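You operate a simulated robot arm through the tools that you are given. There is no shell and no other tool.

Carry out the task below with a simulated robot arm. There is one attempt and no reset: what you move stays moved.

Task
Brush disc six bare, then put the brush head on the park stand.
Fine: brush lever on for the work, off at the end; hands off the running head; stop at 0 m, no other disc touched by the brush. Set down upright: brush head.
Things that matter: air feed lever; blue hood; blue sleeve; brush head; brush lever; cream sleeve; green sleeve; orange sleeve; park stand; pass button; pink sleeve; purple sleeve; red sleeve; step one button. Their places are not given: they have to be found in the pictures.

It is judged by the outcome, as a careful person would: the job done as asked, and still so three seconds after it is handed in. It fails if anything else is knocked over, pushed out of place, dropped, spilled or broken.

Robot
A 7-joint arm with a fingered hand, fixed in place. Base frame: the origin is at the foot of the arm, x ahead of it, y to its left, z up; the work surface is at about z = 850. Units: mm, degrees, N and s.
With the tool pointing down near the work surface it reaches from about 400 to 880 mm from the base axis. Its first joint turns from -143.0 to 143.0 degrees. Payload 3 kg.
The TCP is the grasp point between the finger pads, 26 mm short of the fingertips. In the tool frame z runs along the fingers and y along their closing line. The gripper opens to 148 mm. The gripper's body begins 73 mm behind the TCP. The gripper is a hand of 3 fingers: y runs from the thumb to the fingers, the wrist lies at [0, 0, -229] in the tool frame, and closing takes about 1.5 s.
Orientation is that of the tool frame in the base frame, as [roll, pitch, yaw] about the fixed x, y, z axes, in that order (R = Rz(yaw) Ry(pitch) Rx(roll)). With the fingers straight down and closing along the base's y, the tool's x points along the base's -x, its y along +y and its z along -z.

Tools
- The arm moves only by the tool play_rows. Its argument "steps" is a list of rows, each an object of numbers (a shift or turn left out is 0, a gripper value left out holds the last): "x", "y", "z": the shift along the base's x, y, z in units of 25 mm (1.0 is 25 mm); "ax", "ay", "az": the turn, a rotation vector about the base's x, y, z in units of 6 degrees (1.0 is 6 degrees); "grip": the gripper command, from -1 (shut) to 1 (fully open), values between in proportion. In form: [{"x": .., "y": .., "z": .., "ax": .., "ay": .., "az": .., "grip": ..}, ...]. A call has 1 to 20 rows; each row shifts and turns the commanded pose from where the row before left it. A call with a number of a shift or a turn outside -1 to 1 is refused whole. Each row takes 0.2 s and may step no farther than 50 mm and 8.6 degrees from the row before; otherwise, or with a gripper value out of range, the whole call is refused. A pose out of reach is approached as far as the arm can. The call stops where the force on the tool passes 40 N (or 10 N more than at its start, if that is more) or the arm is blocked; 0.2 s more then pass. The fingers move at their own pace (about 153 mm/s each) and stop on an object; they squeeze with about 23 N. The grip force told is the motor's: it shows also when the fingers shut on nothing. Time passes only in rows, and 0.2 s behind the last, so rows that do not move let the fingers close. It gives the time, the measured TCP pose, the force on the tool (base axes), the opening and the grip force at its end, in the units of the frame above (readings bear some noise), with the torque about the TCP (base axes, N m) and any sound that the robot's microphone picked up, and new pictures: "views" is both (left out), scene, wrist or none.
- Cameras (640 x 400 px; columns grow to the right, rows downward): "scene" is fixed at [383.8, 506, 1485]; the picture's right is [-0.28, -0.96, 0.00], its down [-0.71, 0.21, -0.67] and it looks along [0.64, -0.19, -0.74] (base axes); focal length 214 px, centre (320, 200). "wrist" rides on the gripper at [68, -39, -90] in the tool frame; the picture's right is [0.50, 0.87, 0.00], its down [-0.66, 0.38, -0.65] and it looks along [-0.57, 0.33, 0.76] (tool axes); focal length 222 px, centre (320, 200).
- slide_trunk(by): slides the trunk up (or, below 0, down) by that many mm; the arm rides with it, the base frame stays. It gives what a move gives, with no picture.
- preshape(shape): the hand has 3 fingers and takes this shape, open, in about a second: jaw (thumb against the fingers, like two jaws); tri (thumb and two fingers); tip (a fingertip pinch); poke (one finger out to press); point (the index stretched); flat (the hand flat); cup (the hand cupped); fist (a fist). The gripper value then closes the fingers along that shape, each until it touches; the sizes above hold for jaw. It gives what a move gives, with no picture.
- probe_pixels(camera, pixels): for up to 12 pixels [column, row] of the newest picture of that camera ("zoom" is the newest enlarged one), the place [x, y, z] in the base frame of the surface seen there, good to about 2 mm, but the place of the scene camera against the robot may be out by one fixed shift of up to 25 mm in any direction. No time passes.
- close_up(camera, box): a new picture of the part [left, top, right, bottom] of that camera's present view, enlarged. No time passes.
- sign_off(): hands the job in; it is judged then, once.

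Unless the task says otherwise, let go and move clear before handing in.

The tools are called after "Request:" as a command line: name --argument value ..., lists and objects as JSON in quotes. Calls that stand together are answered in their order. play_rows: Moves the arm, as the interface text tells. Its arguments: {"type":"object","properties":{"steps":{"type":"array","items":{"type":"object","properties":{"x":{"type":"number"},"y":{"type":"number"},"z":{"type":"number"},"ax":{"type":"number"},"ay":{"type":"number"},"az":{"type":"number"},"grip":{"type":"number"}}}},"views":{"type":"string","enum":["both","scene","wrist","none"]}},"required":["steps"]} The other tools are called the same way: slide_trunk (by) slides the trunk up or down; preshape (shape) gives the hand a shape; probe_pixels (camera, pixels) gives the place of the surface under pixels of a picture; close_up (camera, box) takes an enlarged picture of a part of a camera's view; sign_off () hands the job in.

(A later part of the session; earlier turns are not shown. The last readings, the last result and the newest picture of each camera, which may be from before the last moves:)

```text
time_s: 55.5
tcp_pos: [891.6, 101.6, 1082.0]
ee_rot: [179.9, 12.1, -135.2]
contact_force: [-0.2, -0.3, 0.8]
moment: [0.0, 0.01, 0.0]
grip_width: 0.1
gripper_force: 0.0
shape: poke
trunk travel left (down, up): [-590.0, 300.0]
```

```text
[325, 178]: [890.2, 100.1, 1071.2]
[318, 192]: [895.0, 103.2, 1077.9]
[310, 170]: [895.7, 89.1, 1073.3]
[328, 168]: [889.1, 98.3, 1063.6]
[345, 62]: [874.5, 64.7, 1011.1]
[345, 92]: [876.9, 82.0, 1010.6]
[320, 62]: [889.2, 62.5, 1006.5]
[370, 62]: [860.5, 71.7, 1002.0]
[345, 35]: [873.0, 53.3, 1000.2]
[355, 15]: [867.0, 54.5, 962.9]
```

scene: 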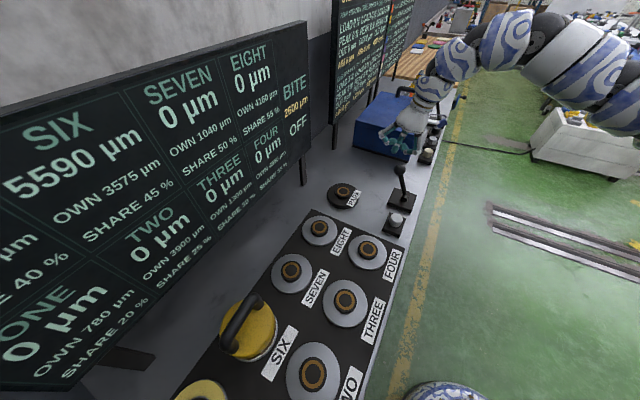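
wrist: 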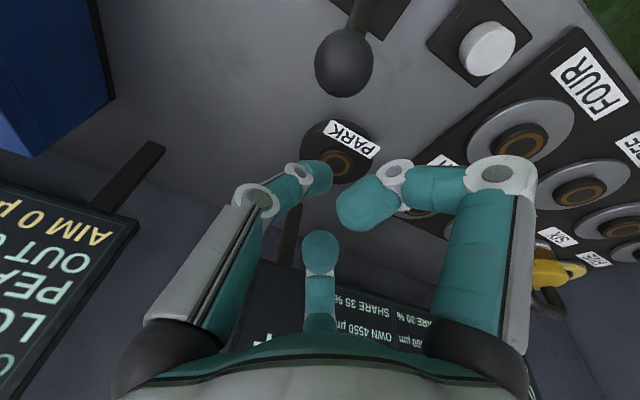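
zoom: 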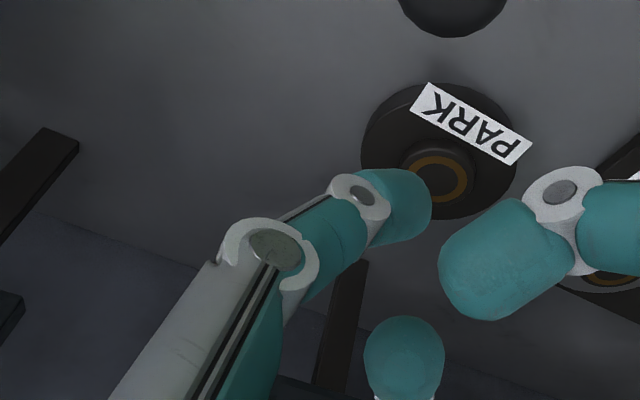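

Ball centre ≈ (875,71,998). I'll shift 11 mm in +x and descend behind the ball to TCP z≈1010.

Request:
play_rows --steps '[{"x": 0.45}, {"z": -0.7}, {"z": -0.7}, {"z": -0.7}, {"z": -0.7}, {}]'

Request:
close_up --camera "scene" --box '[340, 110, 460, 240]'

```text
time_s: 56.9
tcp_pos: [903.8, 100.8, 1010.1]
ee_rot: [179.9, 12.1, -135.2]
contact_force: [0.2, -0.3, -0.1]
moment: [-0.01, 0.01, 0.01]
grip_width: 0.1
gripper_force: 0.1
shape: poke
trunk travel left (down, up): [-590.0, 300.0]
```

scene: 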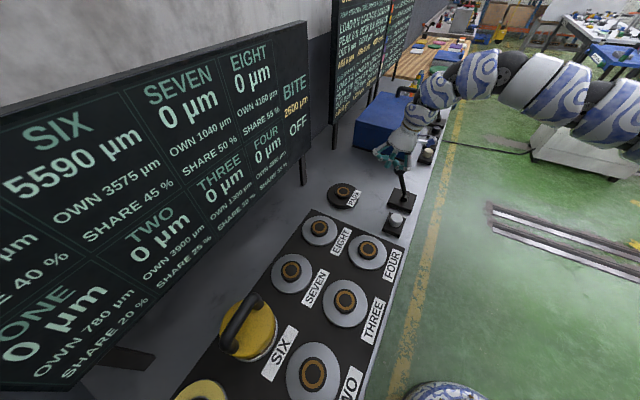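
wrist: 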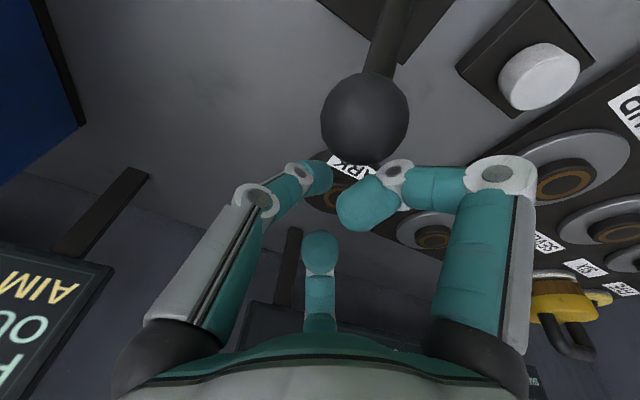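

```text
3.08 times, centred on (400, 175) of scene
```

zoom: 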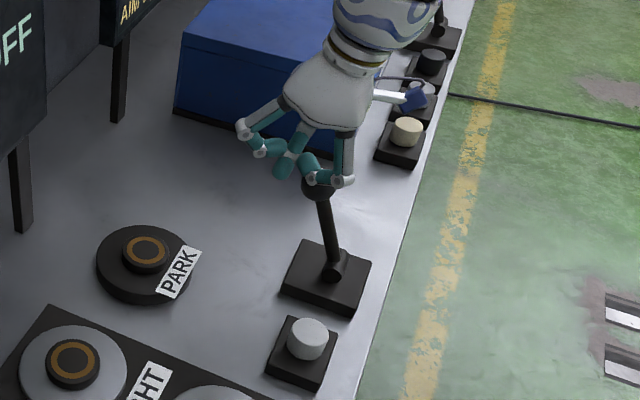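

The finger is behind the ball with no contact. I'll verify the lateral alignment by probing.

Request:
probe_pixels --camera "wrist" --pixels '[[325, 178], [310, 170], [328, 168], [365, 115], [365, 85], [330, 115], [400, 115], [362, 155], [365, 205], [345, 215], [380, 50]]'

```text
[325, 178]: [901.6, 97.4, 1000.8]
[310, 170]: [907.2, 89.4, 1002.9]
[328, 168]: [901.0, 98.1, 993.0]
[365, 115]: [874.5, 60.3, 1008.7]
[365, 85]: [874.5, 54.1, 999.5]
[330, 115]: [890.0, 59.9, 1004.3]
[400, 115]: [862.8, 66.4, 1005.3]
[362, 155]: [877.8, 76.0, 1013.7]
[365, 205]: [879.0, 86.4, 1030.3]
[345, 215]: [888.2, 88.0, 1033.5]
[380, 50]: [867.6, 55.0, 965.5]
```

Lateral alignment is good (same row coordinate), but a folded finger is close over the ball, so I'll raise 10 mm, reduce the lean by 6° and then push toward the operator in steps.

Request:
play_rows --steps '[{"z": 0.4, "ax": -0.5, "ay": 0.5}, {"ax": -0.2, "ay": 0.2}, {"x": -0.3, "y": -0.3}, {"x": -0.3, "y": -0.3}, {}]'

Request:
close_up --camera "scene" --box '[340, 110, 460, 240]'

```text
time_s: 58.1
tcp_pos: [890.4, 88.1, 1021.6]
ee_rot: [179.9, 6.2, -135.1]
contact_force: [4.8, 2.8, 4.9]
moment: [0.09, -0.1, -0.01]
grip_width: 0.1
gripper_force: 0.0
shape: poke
trunk travel left (down, up): [-590.0, 300.0]
```

scene: 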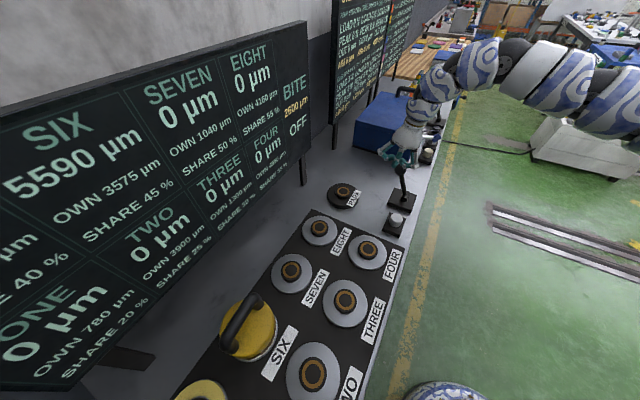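
wrist: 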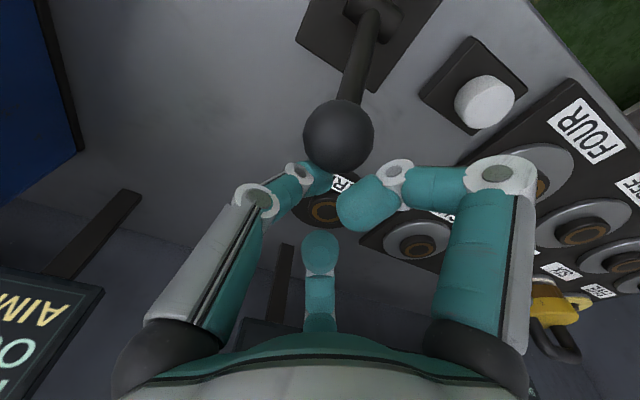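

```text
3.08 times, centred on (400, 175) of scene
```

zoom: 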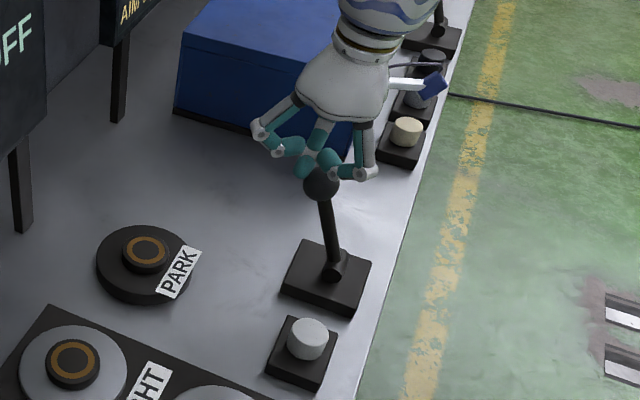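

Contact with the ball (≈7 N). I'll push on toward the operator and watch the force and the lever.

Request:
play_rows --steps '[{"x": -0.3, "y": -0.3}, {"x": -0.3, "y": -0.3}, {}]'

Request:
close_up --camera "scene" --box '[340, 110, 460, 240]'

```text
time_s: 58.9
tcp_pos: [873.5, 72.2, 1022.3]
ee_rot: [-179.9, 6.3, -135.2]
contact_force: [2.2, 5.1, 5.3]
moment: [0.08, -0.05, 0.0]
grip_width: 0.1
gripper_force: 0.1
shape: poke
trunk travel left (down, up): [-590.0, 300.0]
```

scene: 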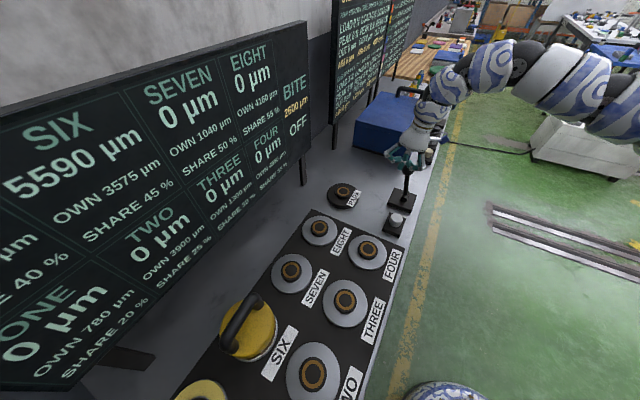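
wrist: 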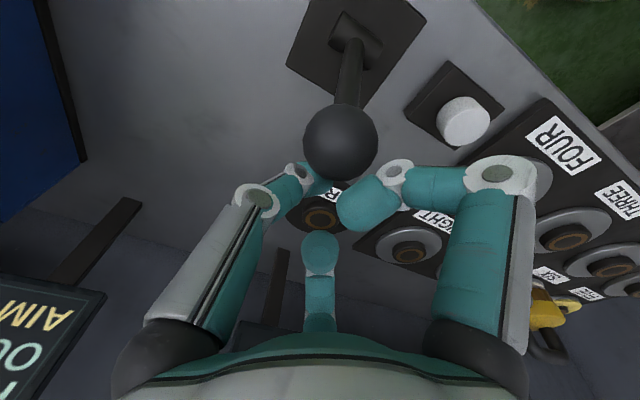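

```text
3.08 times, centred on (400, 175) of scene
```

zoom: 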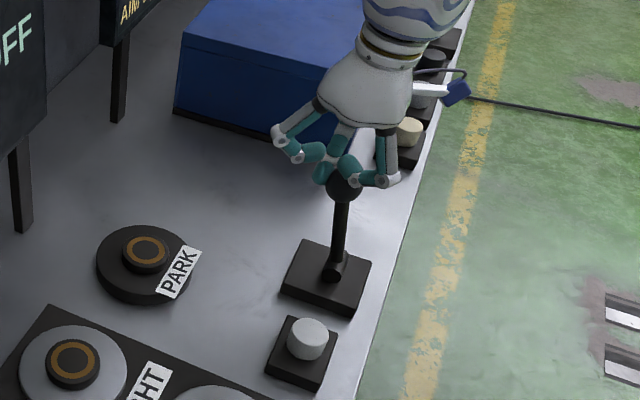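

The lever is swinging (ball now near vertical), with light force. I'll continue the push.

Request:
play_rows --steps '[{"x": -0.3, "y": -0.3}, {"x": -0.3, "y": -0.3}, {"x": -0.3, "y": -0.3}, {"x": -0.3, "y": -0.3, "z": -0.1}, {}]'

Request:
close_up --camera "scene" --box '[340, 110, 460, 240]'

```text
time_s: 60.1
tcp_pos: [844.5, 40.5, 1019.6]
ee_rot: [179.9, 6.2, -135.3]
contact_force: [0.2, 0.9, 1.4]
moment: [0.03, 0.0, 0.0]
grip_width: 0.0
gripper_force: 0.0
shape: poke
trunk travel left (down, up): [-590.0, 300.0]
```

scene: 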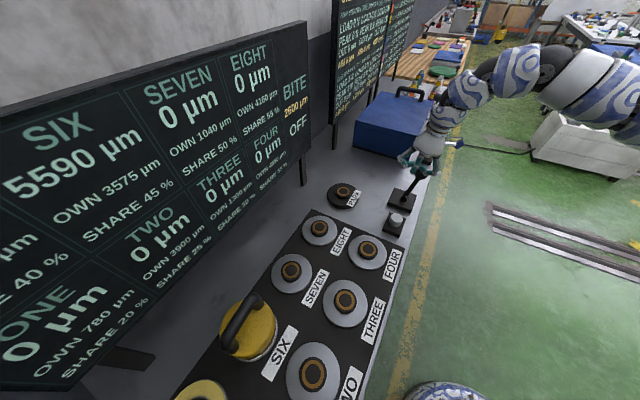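
wrist: 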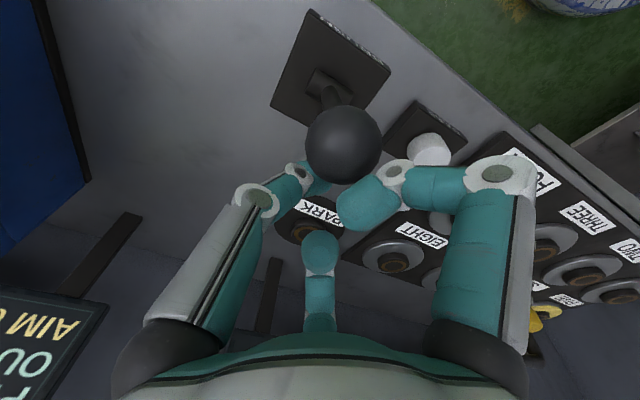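

```text
3.08 times, centred on (400, 175) of scene
```

zoom: 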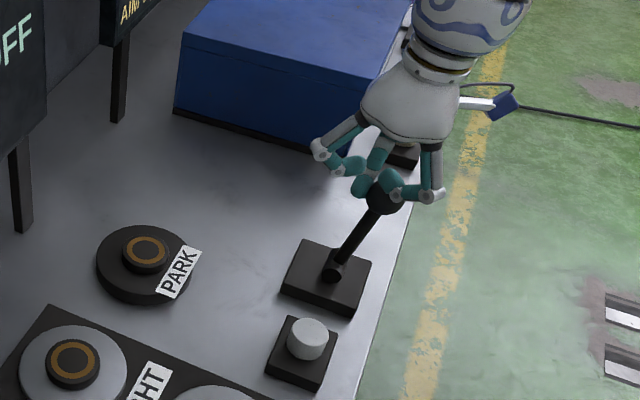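

The lever has passed vertical but the board still reads OFF; a bit more push is needed.

Request:
play_rows --steps '[{"x": -0.3, "y": -0.3, "z": -0.15}, {"x": -0.3, "y": -0.3, "z": -0.15}, {}, {}]'

Request:
close_up --camera "scene" --box '[280, 70, 460, 240]'

```text
time_s: 61.1
tcp_pos: [829.2, 25.7, 1010.6]
ee_rot: [179.9, 6.2, -135.1]
contact_force: [0.2, 0.0, -0.8]
moment: [-0.01, -0.06, 0.02]
grip_width: 0.1
gripper_force: 0.0
shape: poke
trunk travel left (down, up): [-590.0, 300.0]
```

scene: 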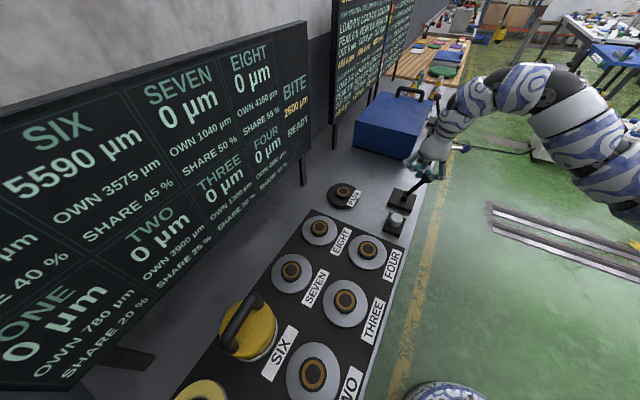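
wrist: 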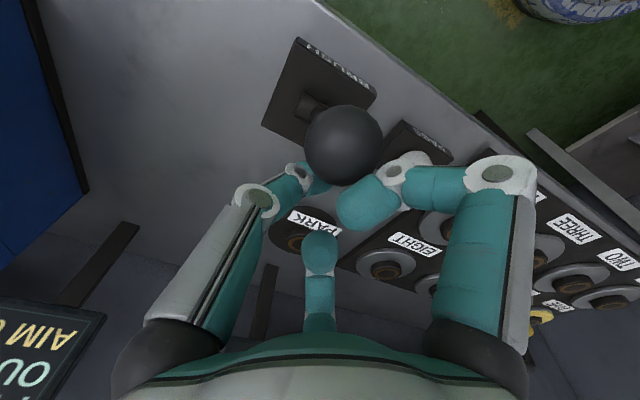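

```text
2.35 times, centred on (370, 155) of scene
```

zoom: 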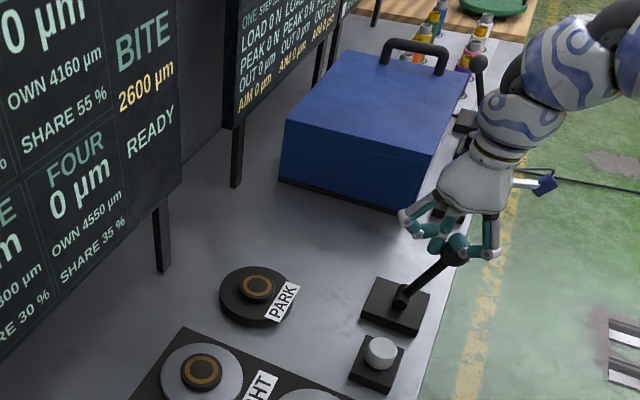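

The board now reads READY: lever on. I'll rise clear, and go over the pass button at about (750,131,901).

Request:
play_rows --steps '[{"x": 0.3, "y": 0.3, "z": 0.3}, {"z": 1}, {"z": 1}, {"z": 1, "ax": -0.35, "ay": 0.35}, {"x": -0.8, "y": 0.8, "ax": -0.35, "ay": 0.35}, {"x": -0.8, "y": 0.8}, {"x": -0.8, "y": 0.8}, {"x": -0.9, "y": 0.9}, {"y": 0.8}, {"z": -0.9}, {"z": -0.9}, {}]'

```text
time_s: 63.7
tcp_pos: [783.3, 107.0, 1049.7]
ee_rot: [179.9, 0.3, -135.2]
contact_force: [0.2, 0.2, -0.1]
moment: [0.01, 0.01, 0.01]
grip_width: 0.3
gripper_force: 0.0
shape: poke
out of reach, approached as far as the arm can: row 7, 8
trunk travel left (down, up): [-590.0, 300.0]
```

scene: 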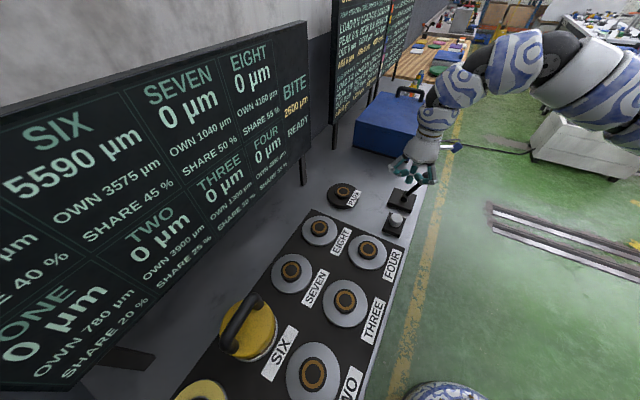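
wrist: 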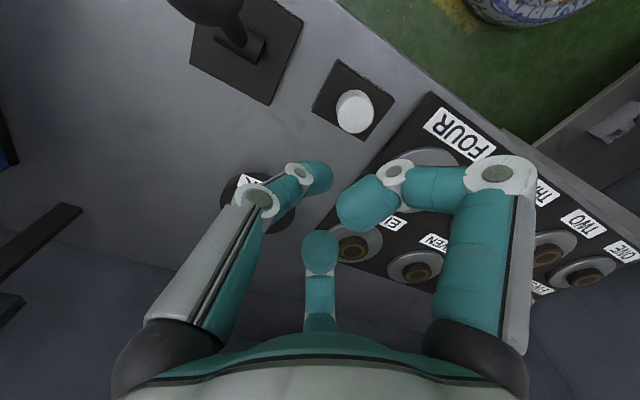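

The hand is short of the button by (-31,+26). I'll move there while lowering to z≈960, then check alignment.

Request:
play_rows --steps '[{"z": -0.8, "x": -0.3, "y": 0.25}, {"z": -0.8, "x": -0.3, "y": 0.25}, {"z": -0.8, "x": -0.3, "y": 0.25}, {"z": -0.8, "x": -0.35, "y": 0.29}, {}]'

Request:
close_up --camera "scene" --box '[340, 130, 460, 240]'

Request:
probe_pixels --camera "wrist" --pixels '[[325, 178], [310, 170], [328, 168]]'

```text
time_s: 64.9
tcp_pos: [752.5, 132.9, 967.4]
ee_rot: [179.9, 0.1, -135.1]
contact_force: [1.3, -1.5, -0.6]
moment: [-0.02, 0.05, 0.0]
grip_width: 0.0
gripper_force: 0.1
shape: poke
trunk travel left (down, up): [-590.0, 300.0]
```

scene: 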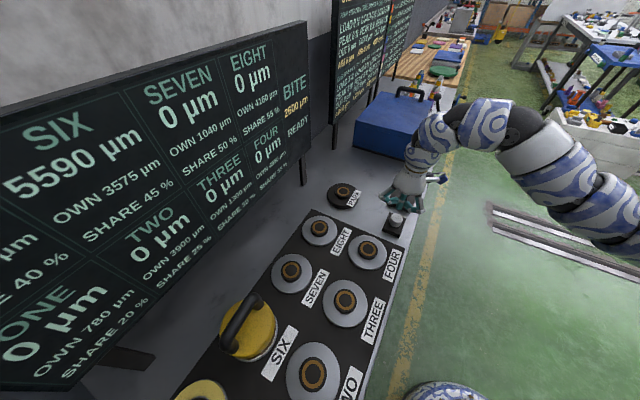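
wrist: 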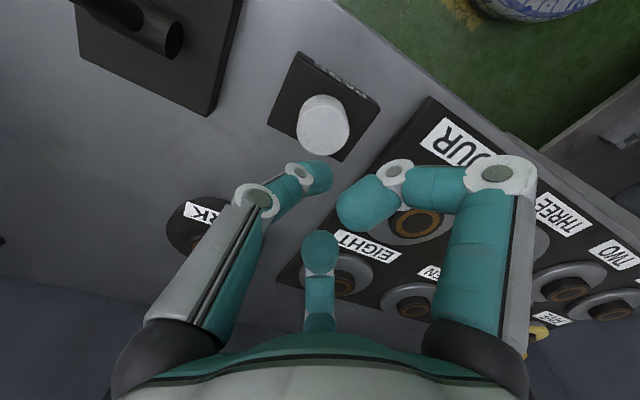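

```text
3.64 times, centred on (400, 185) of scene
```

zoom: 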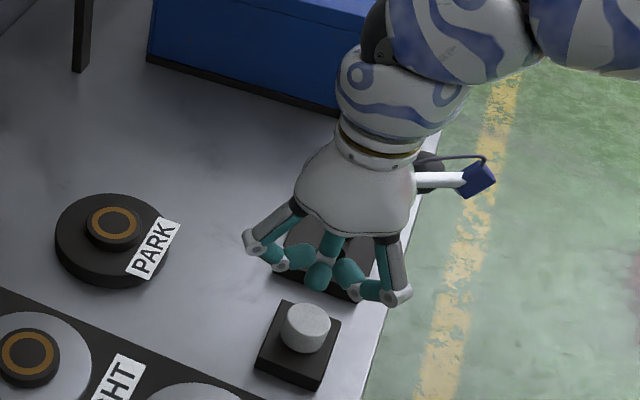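

```text
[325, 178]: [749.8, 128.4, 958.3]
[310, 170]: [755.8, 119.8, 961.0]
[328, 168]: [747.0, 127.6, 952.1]
```

The fingertip is centred over the white button. I'll lower to just above it, then press in small steps.

Request:
play_rows --steps '[{"z": -0.7}, {"z": -0.7}, {}]' --views "wrist"

Request:
play_rows --steps '[{"z": -0.15}, {"z": -0.15}, {}]' --views "none"

```text
time_s: 65.7
tcp_pos: [752.6, 132.3, 933.5]
ee_rot: [179.8, 0.1, -135.2]
contact_force: [0.1, 0.5, -0.3]
moment: [-0.01, -0.02, 0.01]
grip_width: 0.0
gripper_force: 0.1
shape: poke
trunk travel left (down, up): [-590.0, 300.0]
```

wrist: 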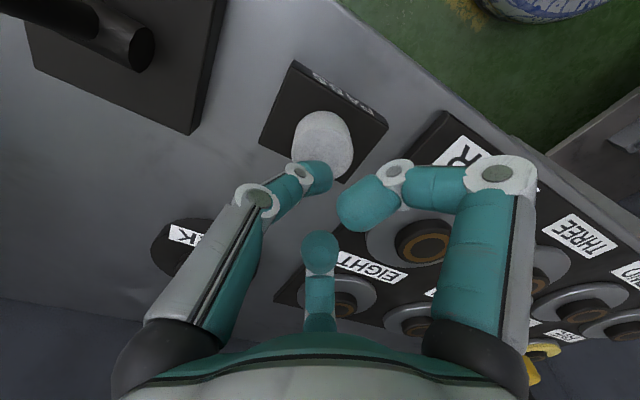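

```text
time_s: 66.5
tcp_pos: [753.0, 134.2, 926.8]
ee_rot: [179.9, 0.2, -135.1]
contact_force: [0.6, -0.5, 0.5]
moment: [0.0, 0.01, -0.01]
grip_width: 0.1
gripper_force: 0.1
shape: poke
trunk travel left (down, up): [-590.0, 300.0]
```

No contact yet at 927. I'll go on in 2.5 mm steps.

Request:
play_rows --steps '[{"z": -0.1}, {"z": -0.1}, {}]' --views "none"

Request:
play_rows --steps '[{"z": -0.1}, {}]' --views "scene"

```text
time_s: 67.3
tcp_pos: [752.0, 133.7, 922.9]
ee_rot: [179.8, 0.2, -135.2]
contact_force: [1.1, -0.4, 2.4]
moment: [0.01, -0.01, 0.01]
grip_width: 0.1
gripper_force: 0.0
shape: poke
trunk travel left (down, up): [-590.0, 300.0]
heard: click
```

```text
time_s: 67.9
tcp_pos: [752.1, 132.9, 919.1]
ee_rot: [179.9, 0.2, -135.2]
contact_force: [1.0, 0.4, 2.2]
moment: [-0.01, -0.03, 0.01]
grip_width: 0.1
gripper_force: 0.0
shape: poke
trunk travel left (down, up): [-590.0, 300.0]
```

scene: 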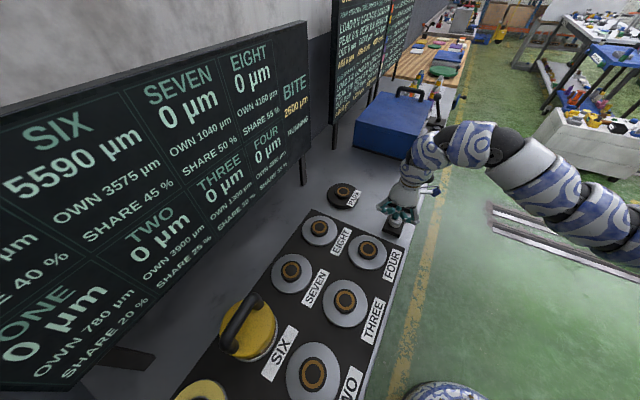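

A click was heard and the board reads RUNNING. I'll lift off the button and wait, watching the reading.

Request:
play_rows --steps '[{"z": 0.5}, {"z": 0.5}, {}, {}, {}]' --views "scene"

Request:
close_up --camera "scene" --box '[0, 20, 320, 220]'

```text
time_s: 69.1
tcp_pos: [752.4, 132.7, 944.4]
ee_rot: [179.9, 0.2, -135.1]
contact_force: [-0.2, -0.2, 0.3]
moment: [0.01, -0.05, 0.0]
grip_width: 0.0
gripper_force: 0.0
shape: poke
trunk travel left (down, up): [-590.0, 300.0]
```

scene: 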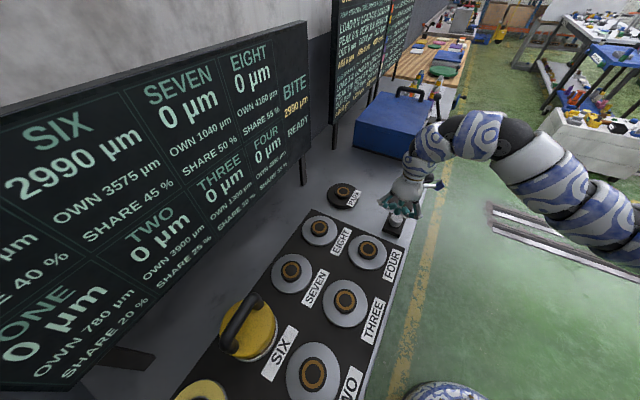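

```text
2.00 times, centred on (160, 120) of scene
```

zoom: 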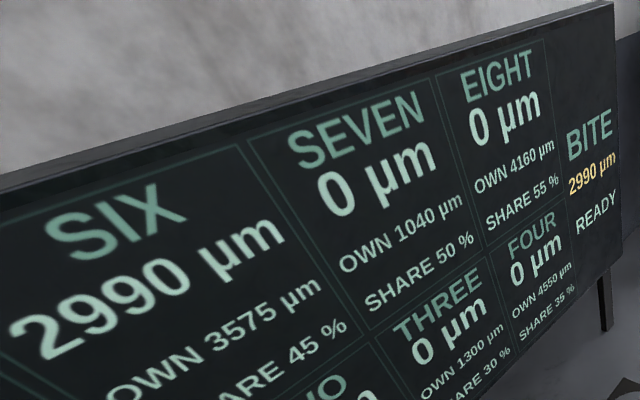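

One pass took exactly the BITE: SIX reads 2990 µm and the BITE is now 2990 µm, READY. One more pass should bring it exactly to 0, so I'll press once more.

Request:
play_rows --steps '[{"z": -0.4}, {"z": -0.3}, {"z": -0.15}, {"z": -0.1}, {}]' --views "scene"

```text
time_s: 70.3
tcp_pos: [752.3, 132.4, 920.7]
ee_rot: [179.9, 0.2, -135.2]
contact_force: [0.5, 0.4, 1.9]
moment: [0.03, 0.01, -0.01]
grip_width: 0.0
gripper_force: 0.0
shape: poke
trunk travel left (down, up): [-590.0, 300.0]
heard: click
```

scene: 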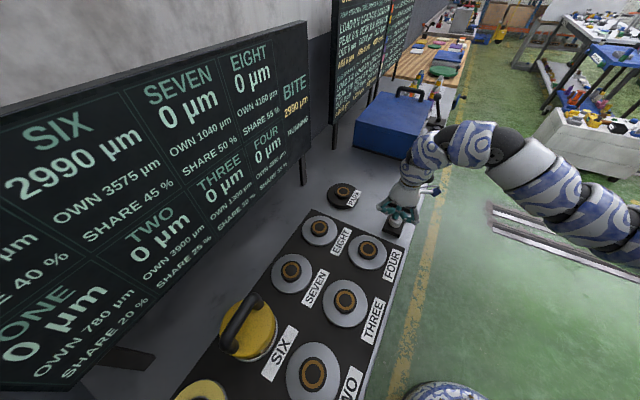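

A click and RUNNING again. I'll lift off the button and wait for the reading.

Request:
play_rows --steps '[{"z": 0.5}, {"z": 0.5}, {"z": 0.5}, {}, {}]' --views "scene"

Request:
close_up --camera "scene" --box '[0, 20, 320, 220]'

```text
time_s: 71.5
tcp_pos: [752.5, 133.5, 959.3]
ee_rot: [179.9, 0.2, -135.2]
contact_force: [0.1, -0.4, -0.5]
moment: [0.01, 0.0, -0.01]
grip_width: 0.1
gripper_force: 0.1
shape: poke
trunk travel left (down, up): [-590.0, 300.0]
```

scene: 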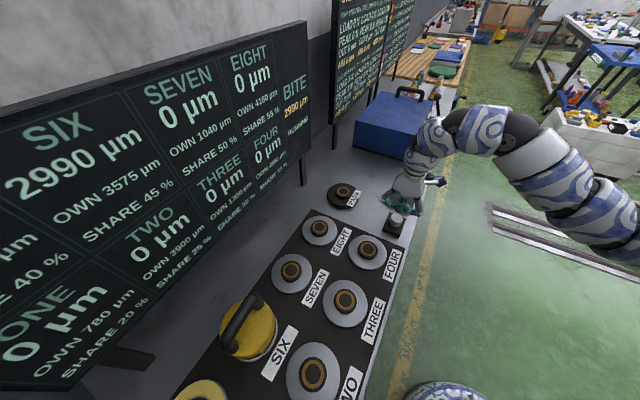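

```text
2.00 times, centred on (160, 120) of scene
```

zoom: 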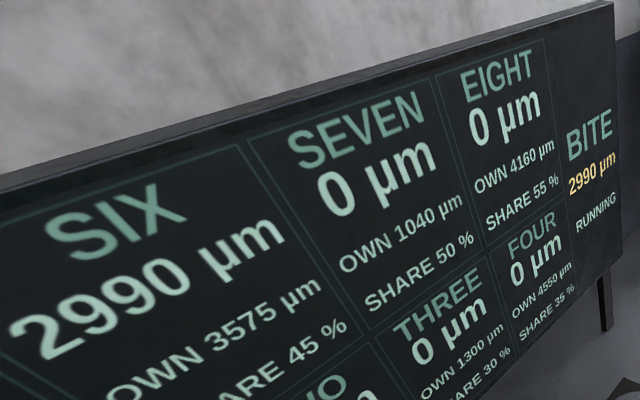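

Still RUNNING. I'll wait while rising clear.

Request:
play_rows --steps '[{"z": 0.8}, {"z": 0.8}, {}, {}]' --views "scene"

Request:
close_up --camera "scene" --box '[0, 20, 320, 220]'

```text
time_s: 72.5
tcp_pos: [757.1, 134.8, 979.3]
ee_rot: [180.0, 0.2, -135.2]
contact_force: [-0.2, 0.0, -0.1]
moment: [0.0, -0.04, 0.01]
grip_width: 0.2
gripper_force: 0.1
shape: poke
out of reach, approached as far as the arm can: row 1, 2
trunk travel left (down, up): [-590.0, 300.0]
```

scene: 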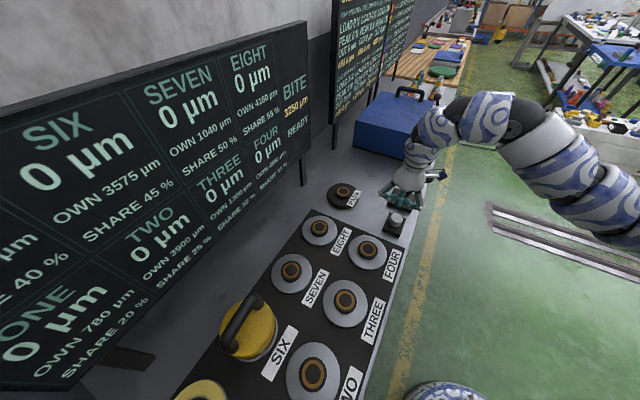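

```text
2.00 times, centred on (160, 120) of scene
```

zoom: 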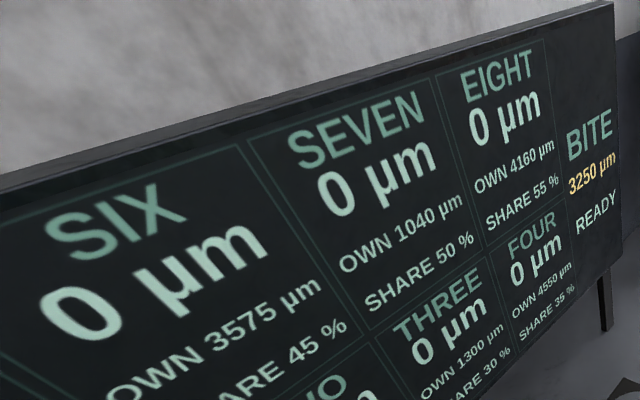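

SIX reads 0 µm and READY. Now I'll switch the lever off: rise and move to see the ball on its operator side.

Request:
play_rows --steps '[{"x": 0.4, "z": 0.5}, {"x": 0.5, "y": -0.3, "z": 0.8}, {"x": 0.5, "y": -0.5, "z": 0.8}, {"x": 0.2, "y": -0.8, "z": 0.8}, {"y": -0.8, "z": 0.6}, {}]'

```text
time_s: 73.9
tcp_pos: [798.7, 75.6, 1067.4]
ee_rot: [179.9, 0.2, -135.2]
contact_force: [0.2, 0.5, -0.3]
moment: [0.01, -0.02, -0.03]
grip_width: 0.1
gripper_force: 0.0
shape: poke
trunk travel left (down, up): [-590.0, 300.0]
```

scene: 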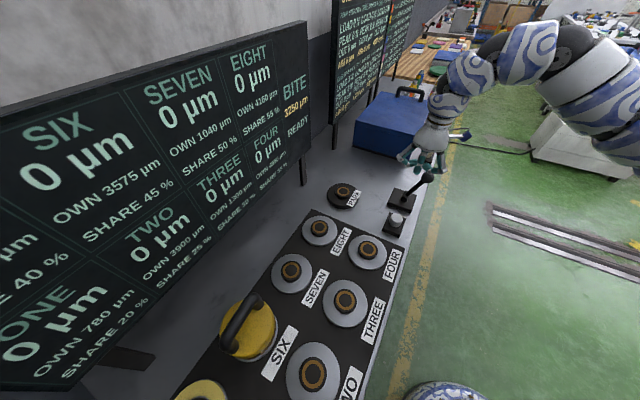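
wrist: 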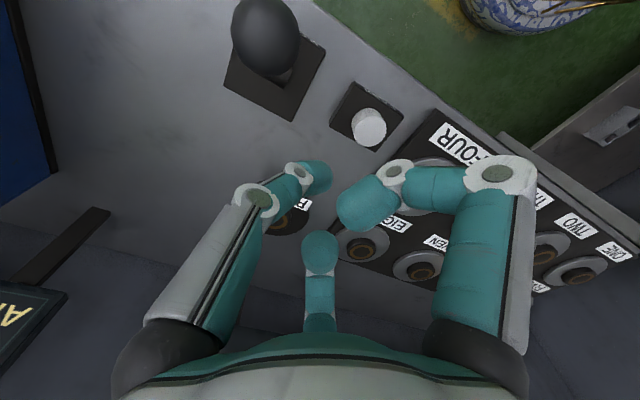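

The ball is at wrist (265,35). I'll probe it.

Request:
probe_pixels --camera "wrist" --pixels '[[265, 35], [240, 35], [290, 35], [265, 10], [265, 62], [285, 72]]'

```text
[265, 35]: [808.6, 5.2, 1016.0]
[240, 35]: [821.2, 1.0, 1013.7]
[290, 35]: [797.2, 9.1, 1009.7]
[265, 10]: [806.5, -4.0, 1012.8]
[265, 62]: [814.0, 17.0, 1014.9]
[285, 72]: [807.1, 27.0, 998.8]
```

Ball centre ≈ (809,7,1000). I'll move to its operator side and descend to TCP z≈1018.

Request:
play_rows --steps '[{"x": -0.2, "y": -0.9, "z": 0.2}, {"x": -0.2, "y": -0.9}, {"x": -0.15, "y": -0.9}, {"y": -0.9}, {}]'

Request:
close_up --camera "scene" --box '[340, 110, 460, 240]'

```text
time_s: 75.1
tcp_pos: [799.9, 44.9, 1067.7]
ee_rot: [179.8, 0.1, -135.3]
contact_force: [-0.5, -0.6, 0.6]
moment: [0.01, -0.01, 0.0]
grip_width: 0.1
gripper_force: 0.1
shape: poke
out of reach, approached as far as the arm can: row 1, 2, 3, 4
trunk travel left (down, up): [-590.0, 300.0]
```

scene: 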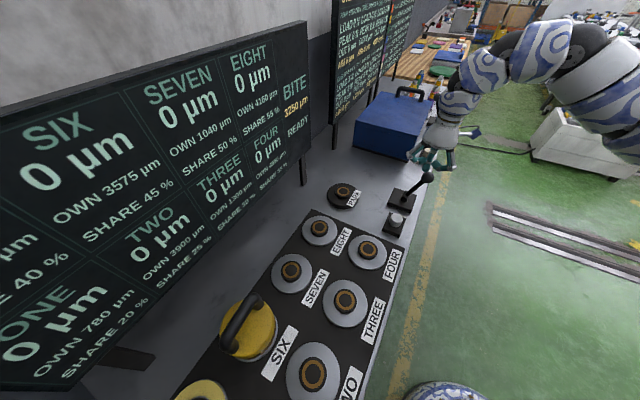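
wrist: 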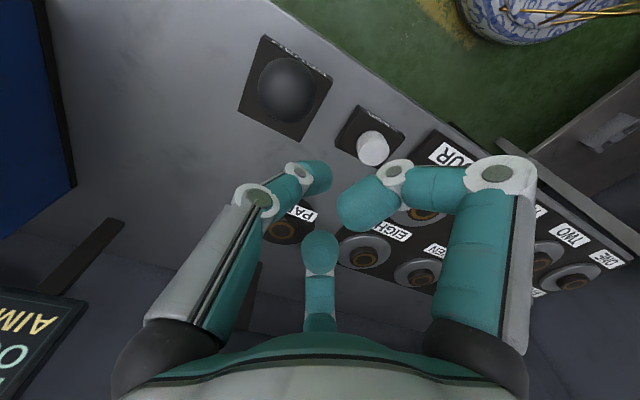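

```text
3.08 times, centred on (400, 175) of scene
```

zoom: 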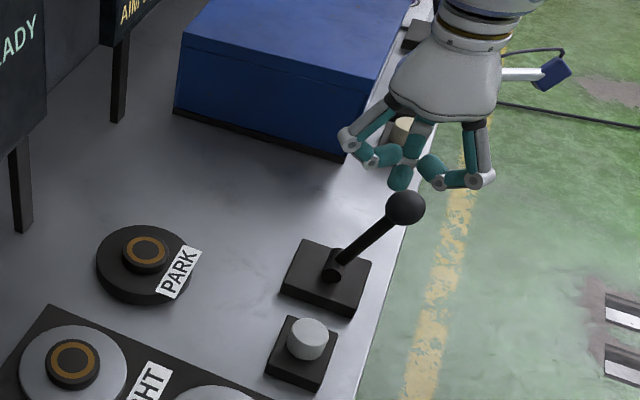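

The arm is too folded here (inner limit). I'll raise the trunk by 150, which lets the arm reach lower and closer, then retry.

Request:
slide_trunk --by 150

Request:
play_rows --steps '[{"z": -0.9}, {"z": -0.9}, {"z": -0.9}, {"z": -0.9}, {"z": -0.8, "x": -0.2, "y": -0.7}, {"z": -0.8, "x": -0.2, "y": -0.8}, {"x": -0.2, "y": -0.85}, {}]'

Request:
close_up --camera "scene" --box '[340, 110, 460, 240]'

```text
time_s: 76.8
tcp_pos: [801.5, 44.6, 1218.1]
ee_rot: [179.8, 0.2, -135.2]
contact_force: [0.5, 0.7, -0.1]
moment: [-0.02, -0.02, -0.01]
grip_width: 0.0
gripper_force: 0.1
shape: poke
trunk travel left (down, up): [-740.0, 150.0]
```

```text
time_s: 78.6
tcp_pos: [792.3, -10.9, 1083.2]
ee_rot: [179.9, 0.1, -135.2]
contact_force: [0.2, 0.2, -0.4]
moment: [-0.03, -0.01, 0.01]
grip_width: 0.0
gripper_force: 0.1
shape: poke
out of reach, approached as far as the arm can: row 7
trunk travel left (down, up): [-740.0, 150.0]
```

scene: 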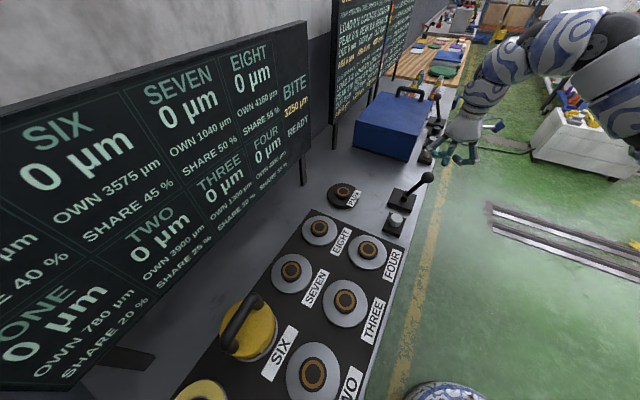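
wrist: 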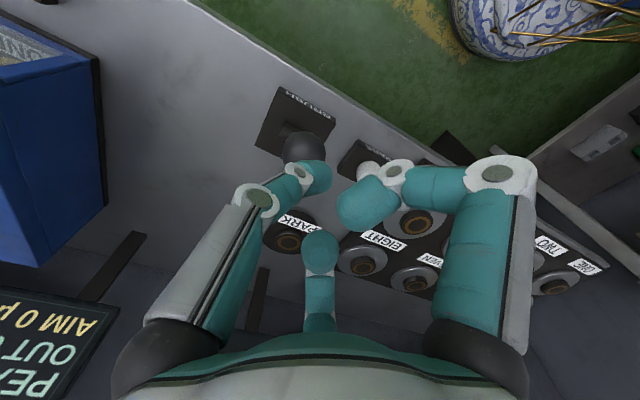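

```text
3.08 times, centred on (400, 175) of scene
```

zoom: 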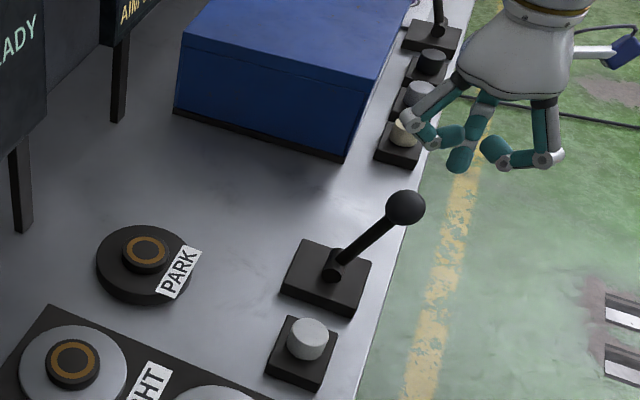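

At (792,-11,1083), nearly in place. I'll lower 30 mm with a small extra shift away from the ball, then descend beside it.

Request:
play_rows --steps '[{"z": -0.6, "x": -0.3, "y": -0.25}, {"z": -0.5, "x": -0.1, "y": -0.1}, {}]' --views "wrist"

Request:
probe_pixels --camera "wrist" --pixels '[[325, 178], [310, 170], [328, 168], [300, 140], [300, 150]]'

```text
time_s: 79.4
tcp_pos: [782.8, -20.1, 1056.4]
ee_rot: [179.9, 0.1, -135.2]
contact_force: [0.7, 0.0, -0.4]
moment: [0.0, 0.01, -0.02]
grip_width: 0.1
gripper_force: 0.1
shape: poke
trunk travel left (down, up): [-740.0, 150.0]
```

wrist: 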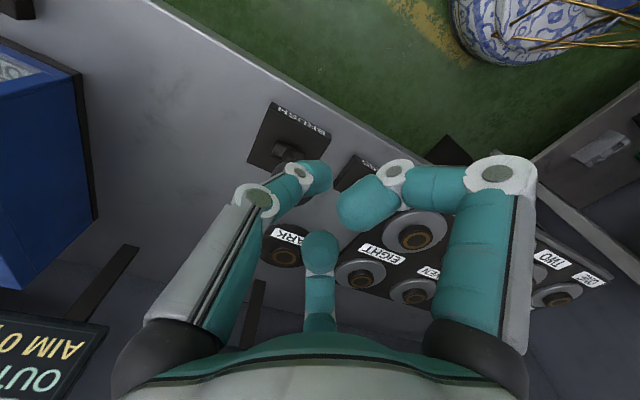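

```text
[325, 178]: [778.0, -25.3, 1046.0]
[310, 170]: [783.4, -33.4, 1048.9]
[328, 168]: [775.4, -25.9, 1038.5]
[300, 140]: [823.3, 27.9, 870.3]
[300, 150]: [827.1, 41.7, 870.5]
```

The fingertip lines up with the ball (same row coordinate), 45 mm short of it. I'll descend to 1018.

Request:
play_rows --steps '[{"z": -0.75}, {"z": -0.75}, {}]' --views "none"

Request:
play_rows --steps '[{"x": 0.3, "y": 0.3}, {"x": 0.3, "y": 0.3}, {"x": 0.3, "y": 0.3}, {}]'

Request:
close_up --camera "scene" --box '[340, 110, 460, 240]'

```text
time_s: 80.2
tcp_pos: [782.0, -19.1, 1018.3]
ee_rot: [179.8, 0.2, -135.3]
contact_force: [0.3, 0.2, -0.1]
moment: [-0.02, -0.03, 0.0]
grip_width: 0.0
gripper_force: 0.1
shape: poke
trunk travel left (down, up): [-740.0, 150.0]
```

```text
time_s: 81.2
tcp_pos: [804.1, 2.4, 1018.0]
ee_rot: [179.8, 0.1, -135.3]
contact_force: [-2.2, -2.6, 2.6]
moment: [-0.02, 0.0, -0.02]
grip_width: 0.0
gripper_force: 0.1
shape: poke
trunk travel left (down, up): [-740.0, 150.0]
```

scene: 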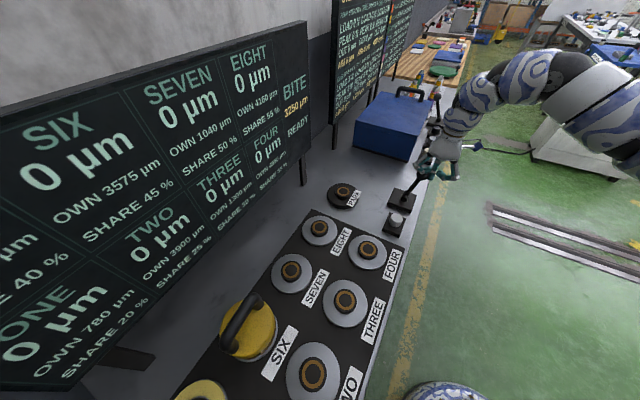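
wrist: 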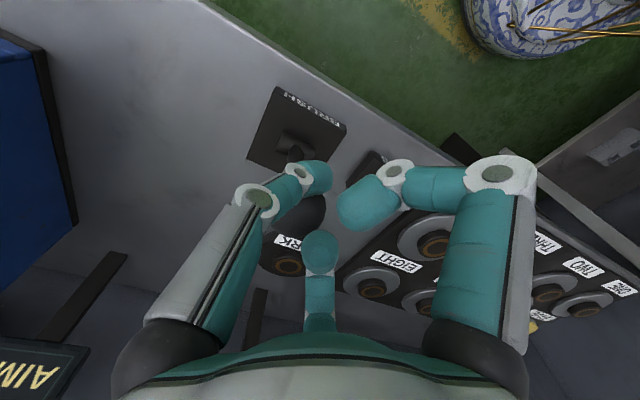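

```text
3.08 times, centred on (400, 175) of scene
```

zoom: 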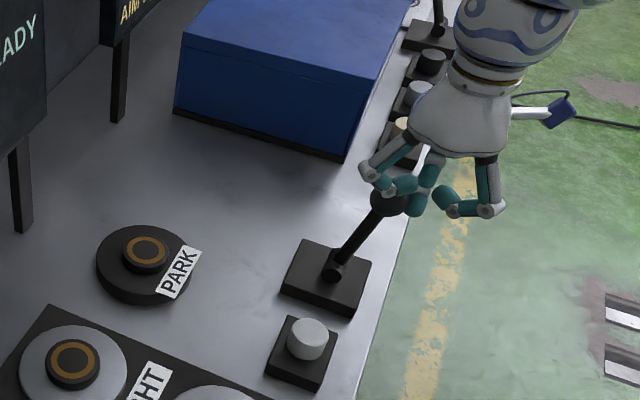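

The ball is being pushed (≈4 N). I'll keep pushing away from the operator.

Request:
play_rows --steps '[{"x": 0.3, "y": 0.3}, {"x": 0.3, "y": 0.3}, {"x": 0.3, "y": 0.3}, {"x": 0.3, "y": 0.3}, {}]'

Request:
close_up --camera "scene" --box '[340, 110, 460, 240]'

```text
time_s: 82.4
tcp_pos: [833.3, 33.3, 1017.9]
ee_rot: [179.9, 0.2, -135.3]
contact_force: [-1.7, -0.3, 1.3]
moment: [0.02, -0.02, 0.0]
grip_width: 0.1
gripper_force: 0.0
shape: poke
trunk travel left (down, up): [-740.0, 150.0]
```

scene: 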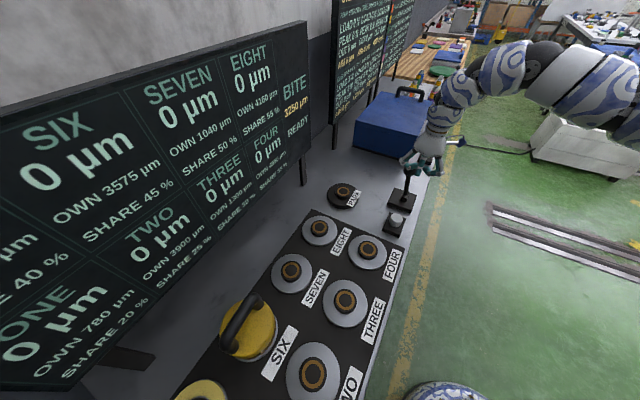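
wrist: 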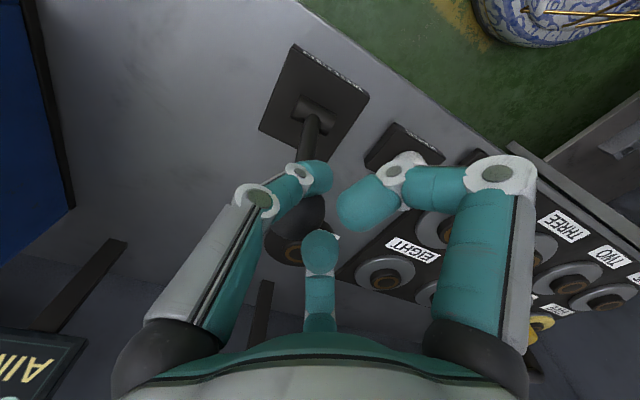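

```text
3.08 times, centred on (400, 175) of scene
```

zoom: 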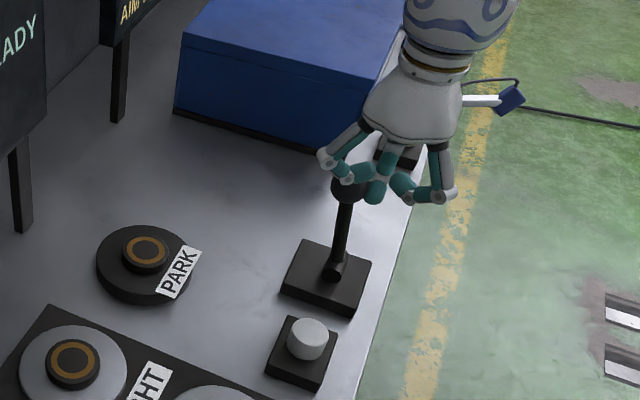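

The lever is near vertical, still READY. I'll continue to the end of its throw.

Request:
play_rows --steps '[{"x": 0.3, "y": 0.3}, {"x": 0.3, "y": 0.3, "z": -0.1}, {"x": 0.3, "y": 0.3, "z": -0.15}, {"x": 0.15, "y": 0.15, "z": -0.1}, {}, {}]'

Request:
close_up --camera "scene" --box '[280, 70, 460, 240]'

```text
time_s: 83.8
tcp_pos: [858.1, 56.9, 1009.9]
ee_rot: [179.7, 0.1, -135.3]
contact_force: [-17.0, -16.3, 7.5]
moment: [-0.23, 0.24, -0.07]
grip_width: 0.0
gripper_force: 0.2
shape: poke
trunk travel left (down, up): [-740.0, 150.0]
```

scene: 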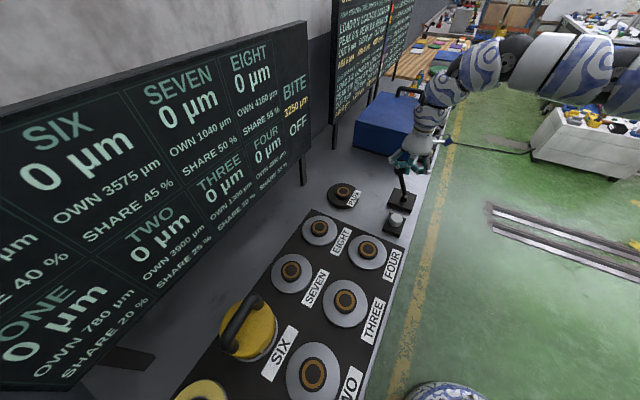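
wrist: 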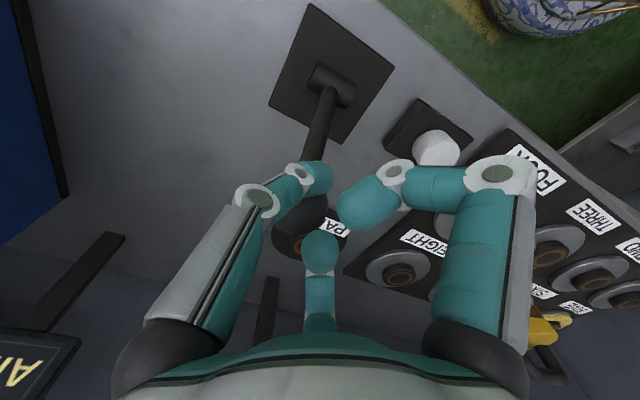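

```text
2.35 times, centred on (370, 155) of scene
```

zoom: 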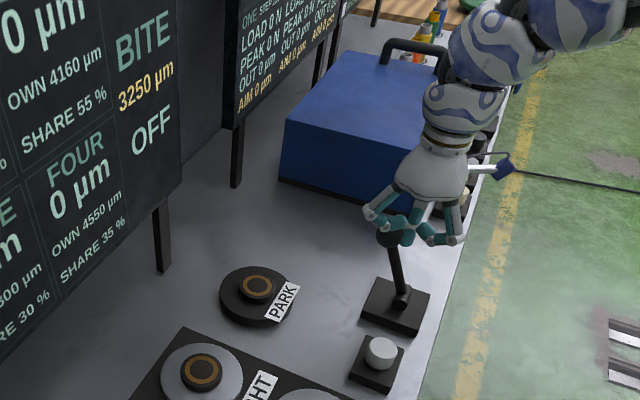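

The board reads OFF. I'll back off from the ball, rise, set the trunk down again by 150, and return the hand to the jaw shape and grasp yaw.

Request:
play_rows --steps '[{"x": -0.4, "y": -0.4}, {"z": 0.6}, {"z": 0.9}, {"z": 0.9}, {"z": 0.9}, {"z": 0.9}, {"z": 0.9}, {"z": 0.9}, {"z": 0.9}]' --views "none"

Request:
preshape --shape "jaw"

Request:
slide_trunk --by -100

Request:
play_rows --steps '[{"az": -1, "x": -0.4, "y": 0.4, "grip": 0}, {"az": -1, "x": -0.4, "y": 0.6}, {"az": -1, "x": -0.4, "y": 0.6}, {"az": -1, "x": -0.4, "y": 0.6}, {"az": -1, "x": -0.4, "y": 0.6}, {"az": -1, "x": -0.4, "y": 0.6}, {"az": -1, "x": -0.4, "y": 0.6}, {"az": -1, "x": -0.4, "y": 0.6}, {"az": -1, "y": 0.6}, {"az": -1, "y": 0.6}, {"az": -1, "y": 0.6}, {"az": -1, "y": 0.6}, {"az": -1, "y": 0.6}, {"az": -1, "y": 0.6}, {"az": -1, "y": 0.6}]'

```text
time_s: 85.8
tcp_pos: [849.0, 49.1, 1183.4]
ee_rot: [179.8, 0.1, -135.2]
contact_force: [0.2, 0.3, 0.3]
moment: [-0.01, -0.04, 0.0]
grip_width: 0.2
gripper_force: 0.0
shape: poke
trunk travel left (down, up): [-740.0, 150.0]
```

```text
time_s: 86.7
tcp_pos: [850.3, 48.3, 1181.8]
ee_rot: [179.8, 0.1, -135.3]
contact_force: [0.6, 0.0, 0.2]
moment: [0.01, -0.01, 0.01]
grip_width: 147.9
gripper_force: 0.0
shape: jaw
trunk travel left (down, up): [-740.0, 150.0]
```

```text
time_s: 88.1
tcp_pos: [849.2, 47.9, 1082.3]
ee_rot: [179.8, 0.1, -135.3]
contact_force: [0.2, 0.7, 0.4]
moment: [-0.01, 0.0, 0.0]
grip_width: 148.1
gripper_force: 0.0
shape: jaw
trunk travel left (down, up): [-640.0, 250.0]
```

```text
time_s: 91.3
tcp_pos: [769.3, 269.3, 1081.1]
ee_rot: [179.9, 0.2, 134.7]
contact_force: [-0.2, -0.2, -0.2]
moment: [-0.02, -0.02, -0.02]
grip_width: 74.2
gripper_force: 0.1
shape: jaw
trunk travel left (down, up): [-640.0, 250.0]
```

scene: 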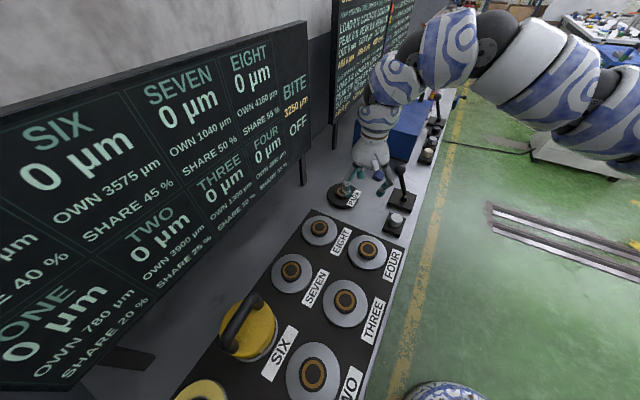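
wrist: 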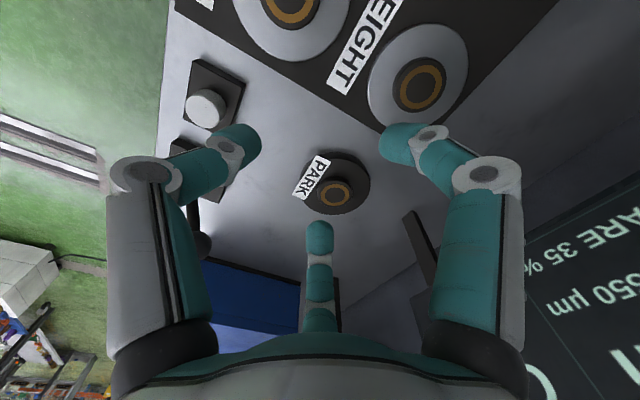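

The wrist now has a clear view of the park stand at (335,195). I'll measure its hub precisely.

Request:
close_up --camera "wrist" --box '[270, 130, 400, 230]'

Request:
probe_pixels --camera "zoom" --pixels '[[320, 265], [320, 300], [250, 265], [390, 265], [270, 230]]'

```text
4.00 times, centred on (335, 180) of wrist
```

zoom: 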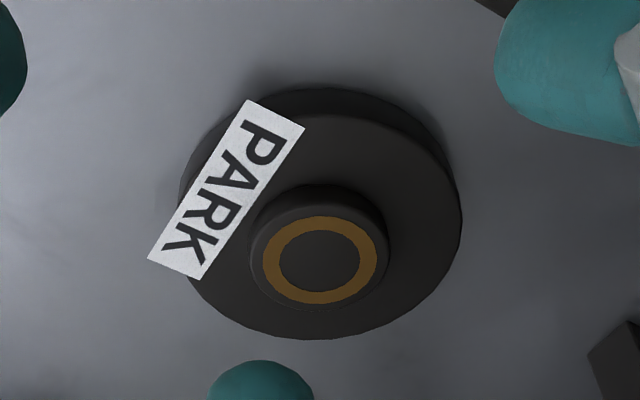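

```text
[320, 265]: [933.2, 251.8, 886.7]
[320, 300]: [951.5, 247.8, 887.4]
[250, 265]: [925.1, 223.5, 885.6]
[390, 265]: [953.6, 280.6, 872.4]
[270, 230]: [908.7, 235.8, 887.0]
```

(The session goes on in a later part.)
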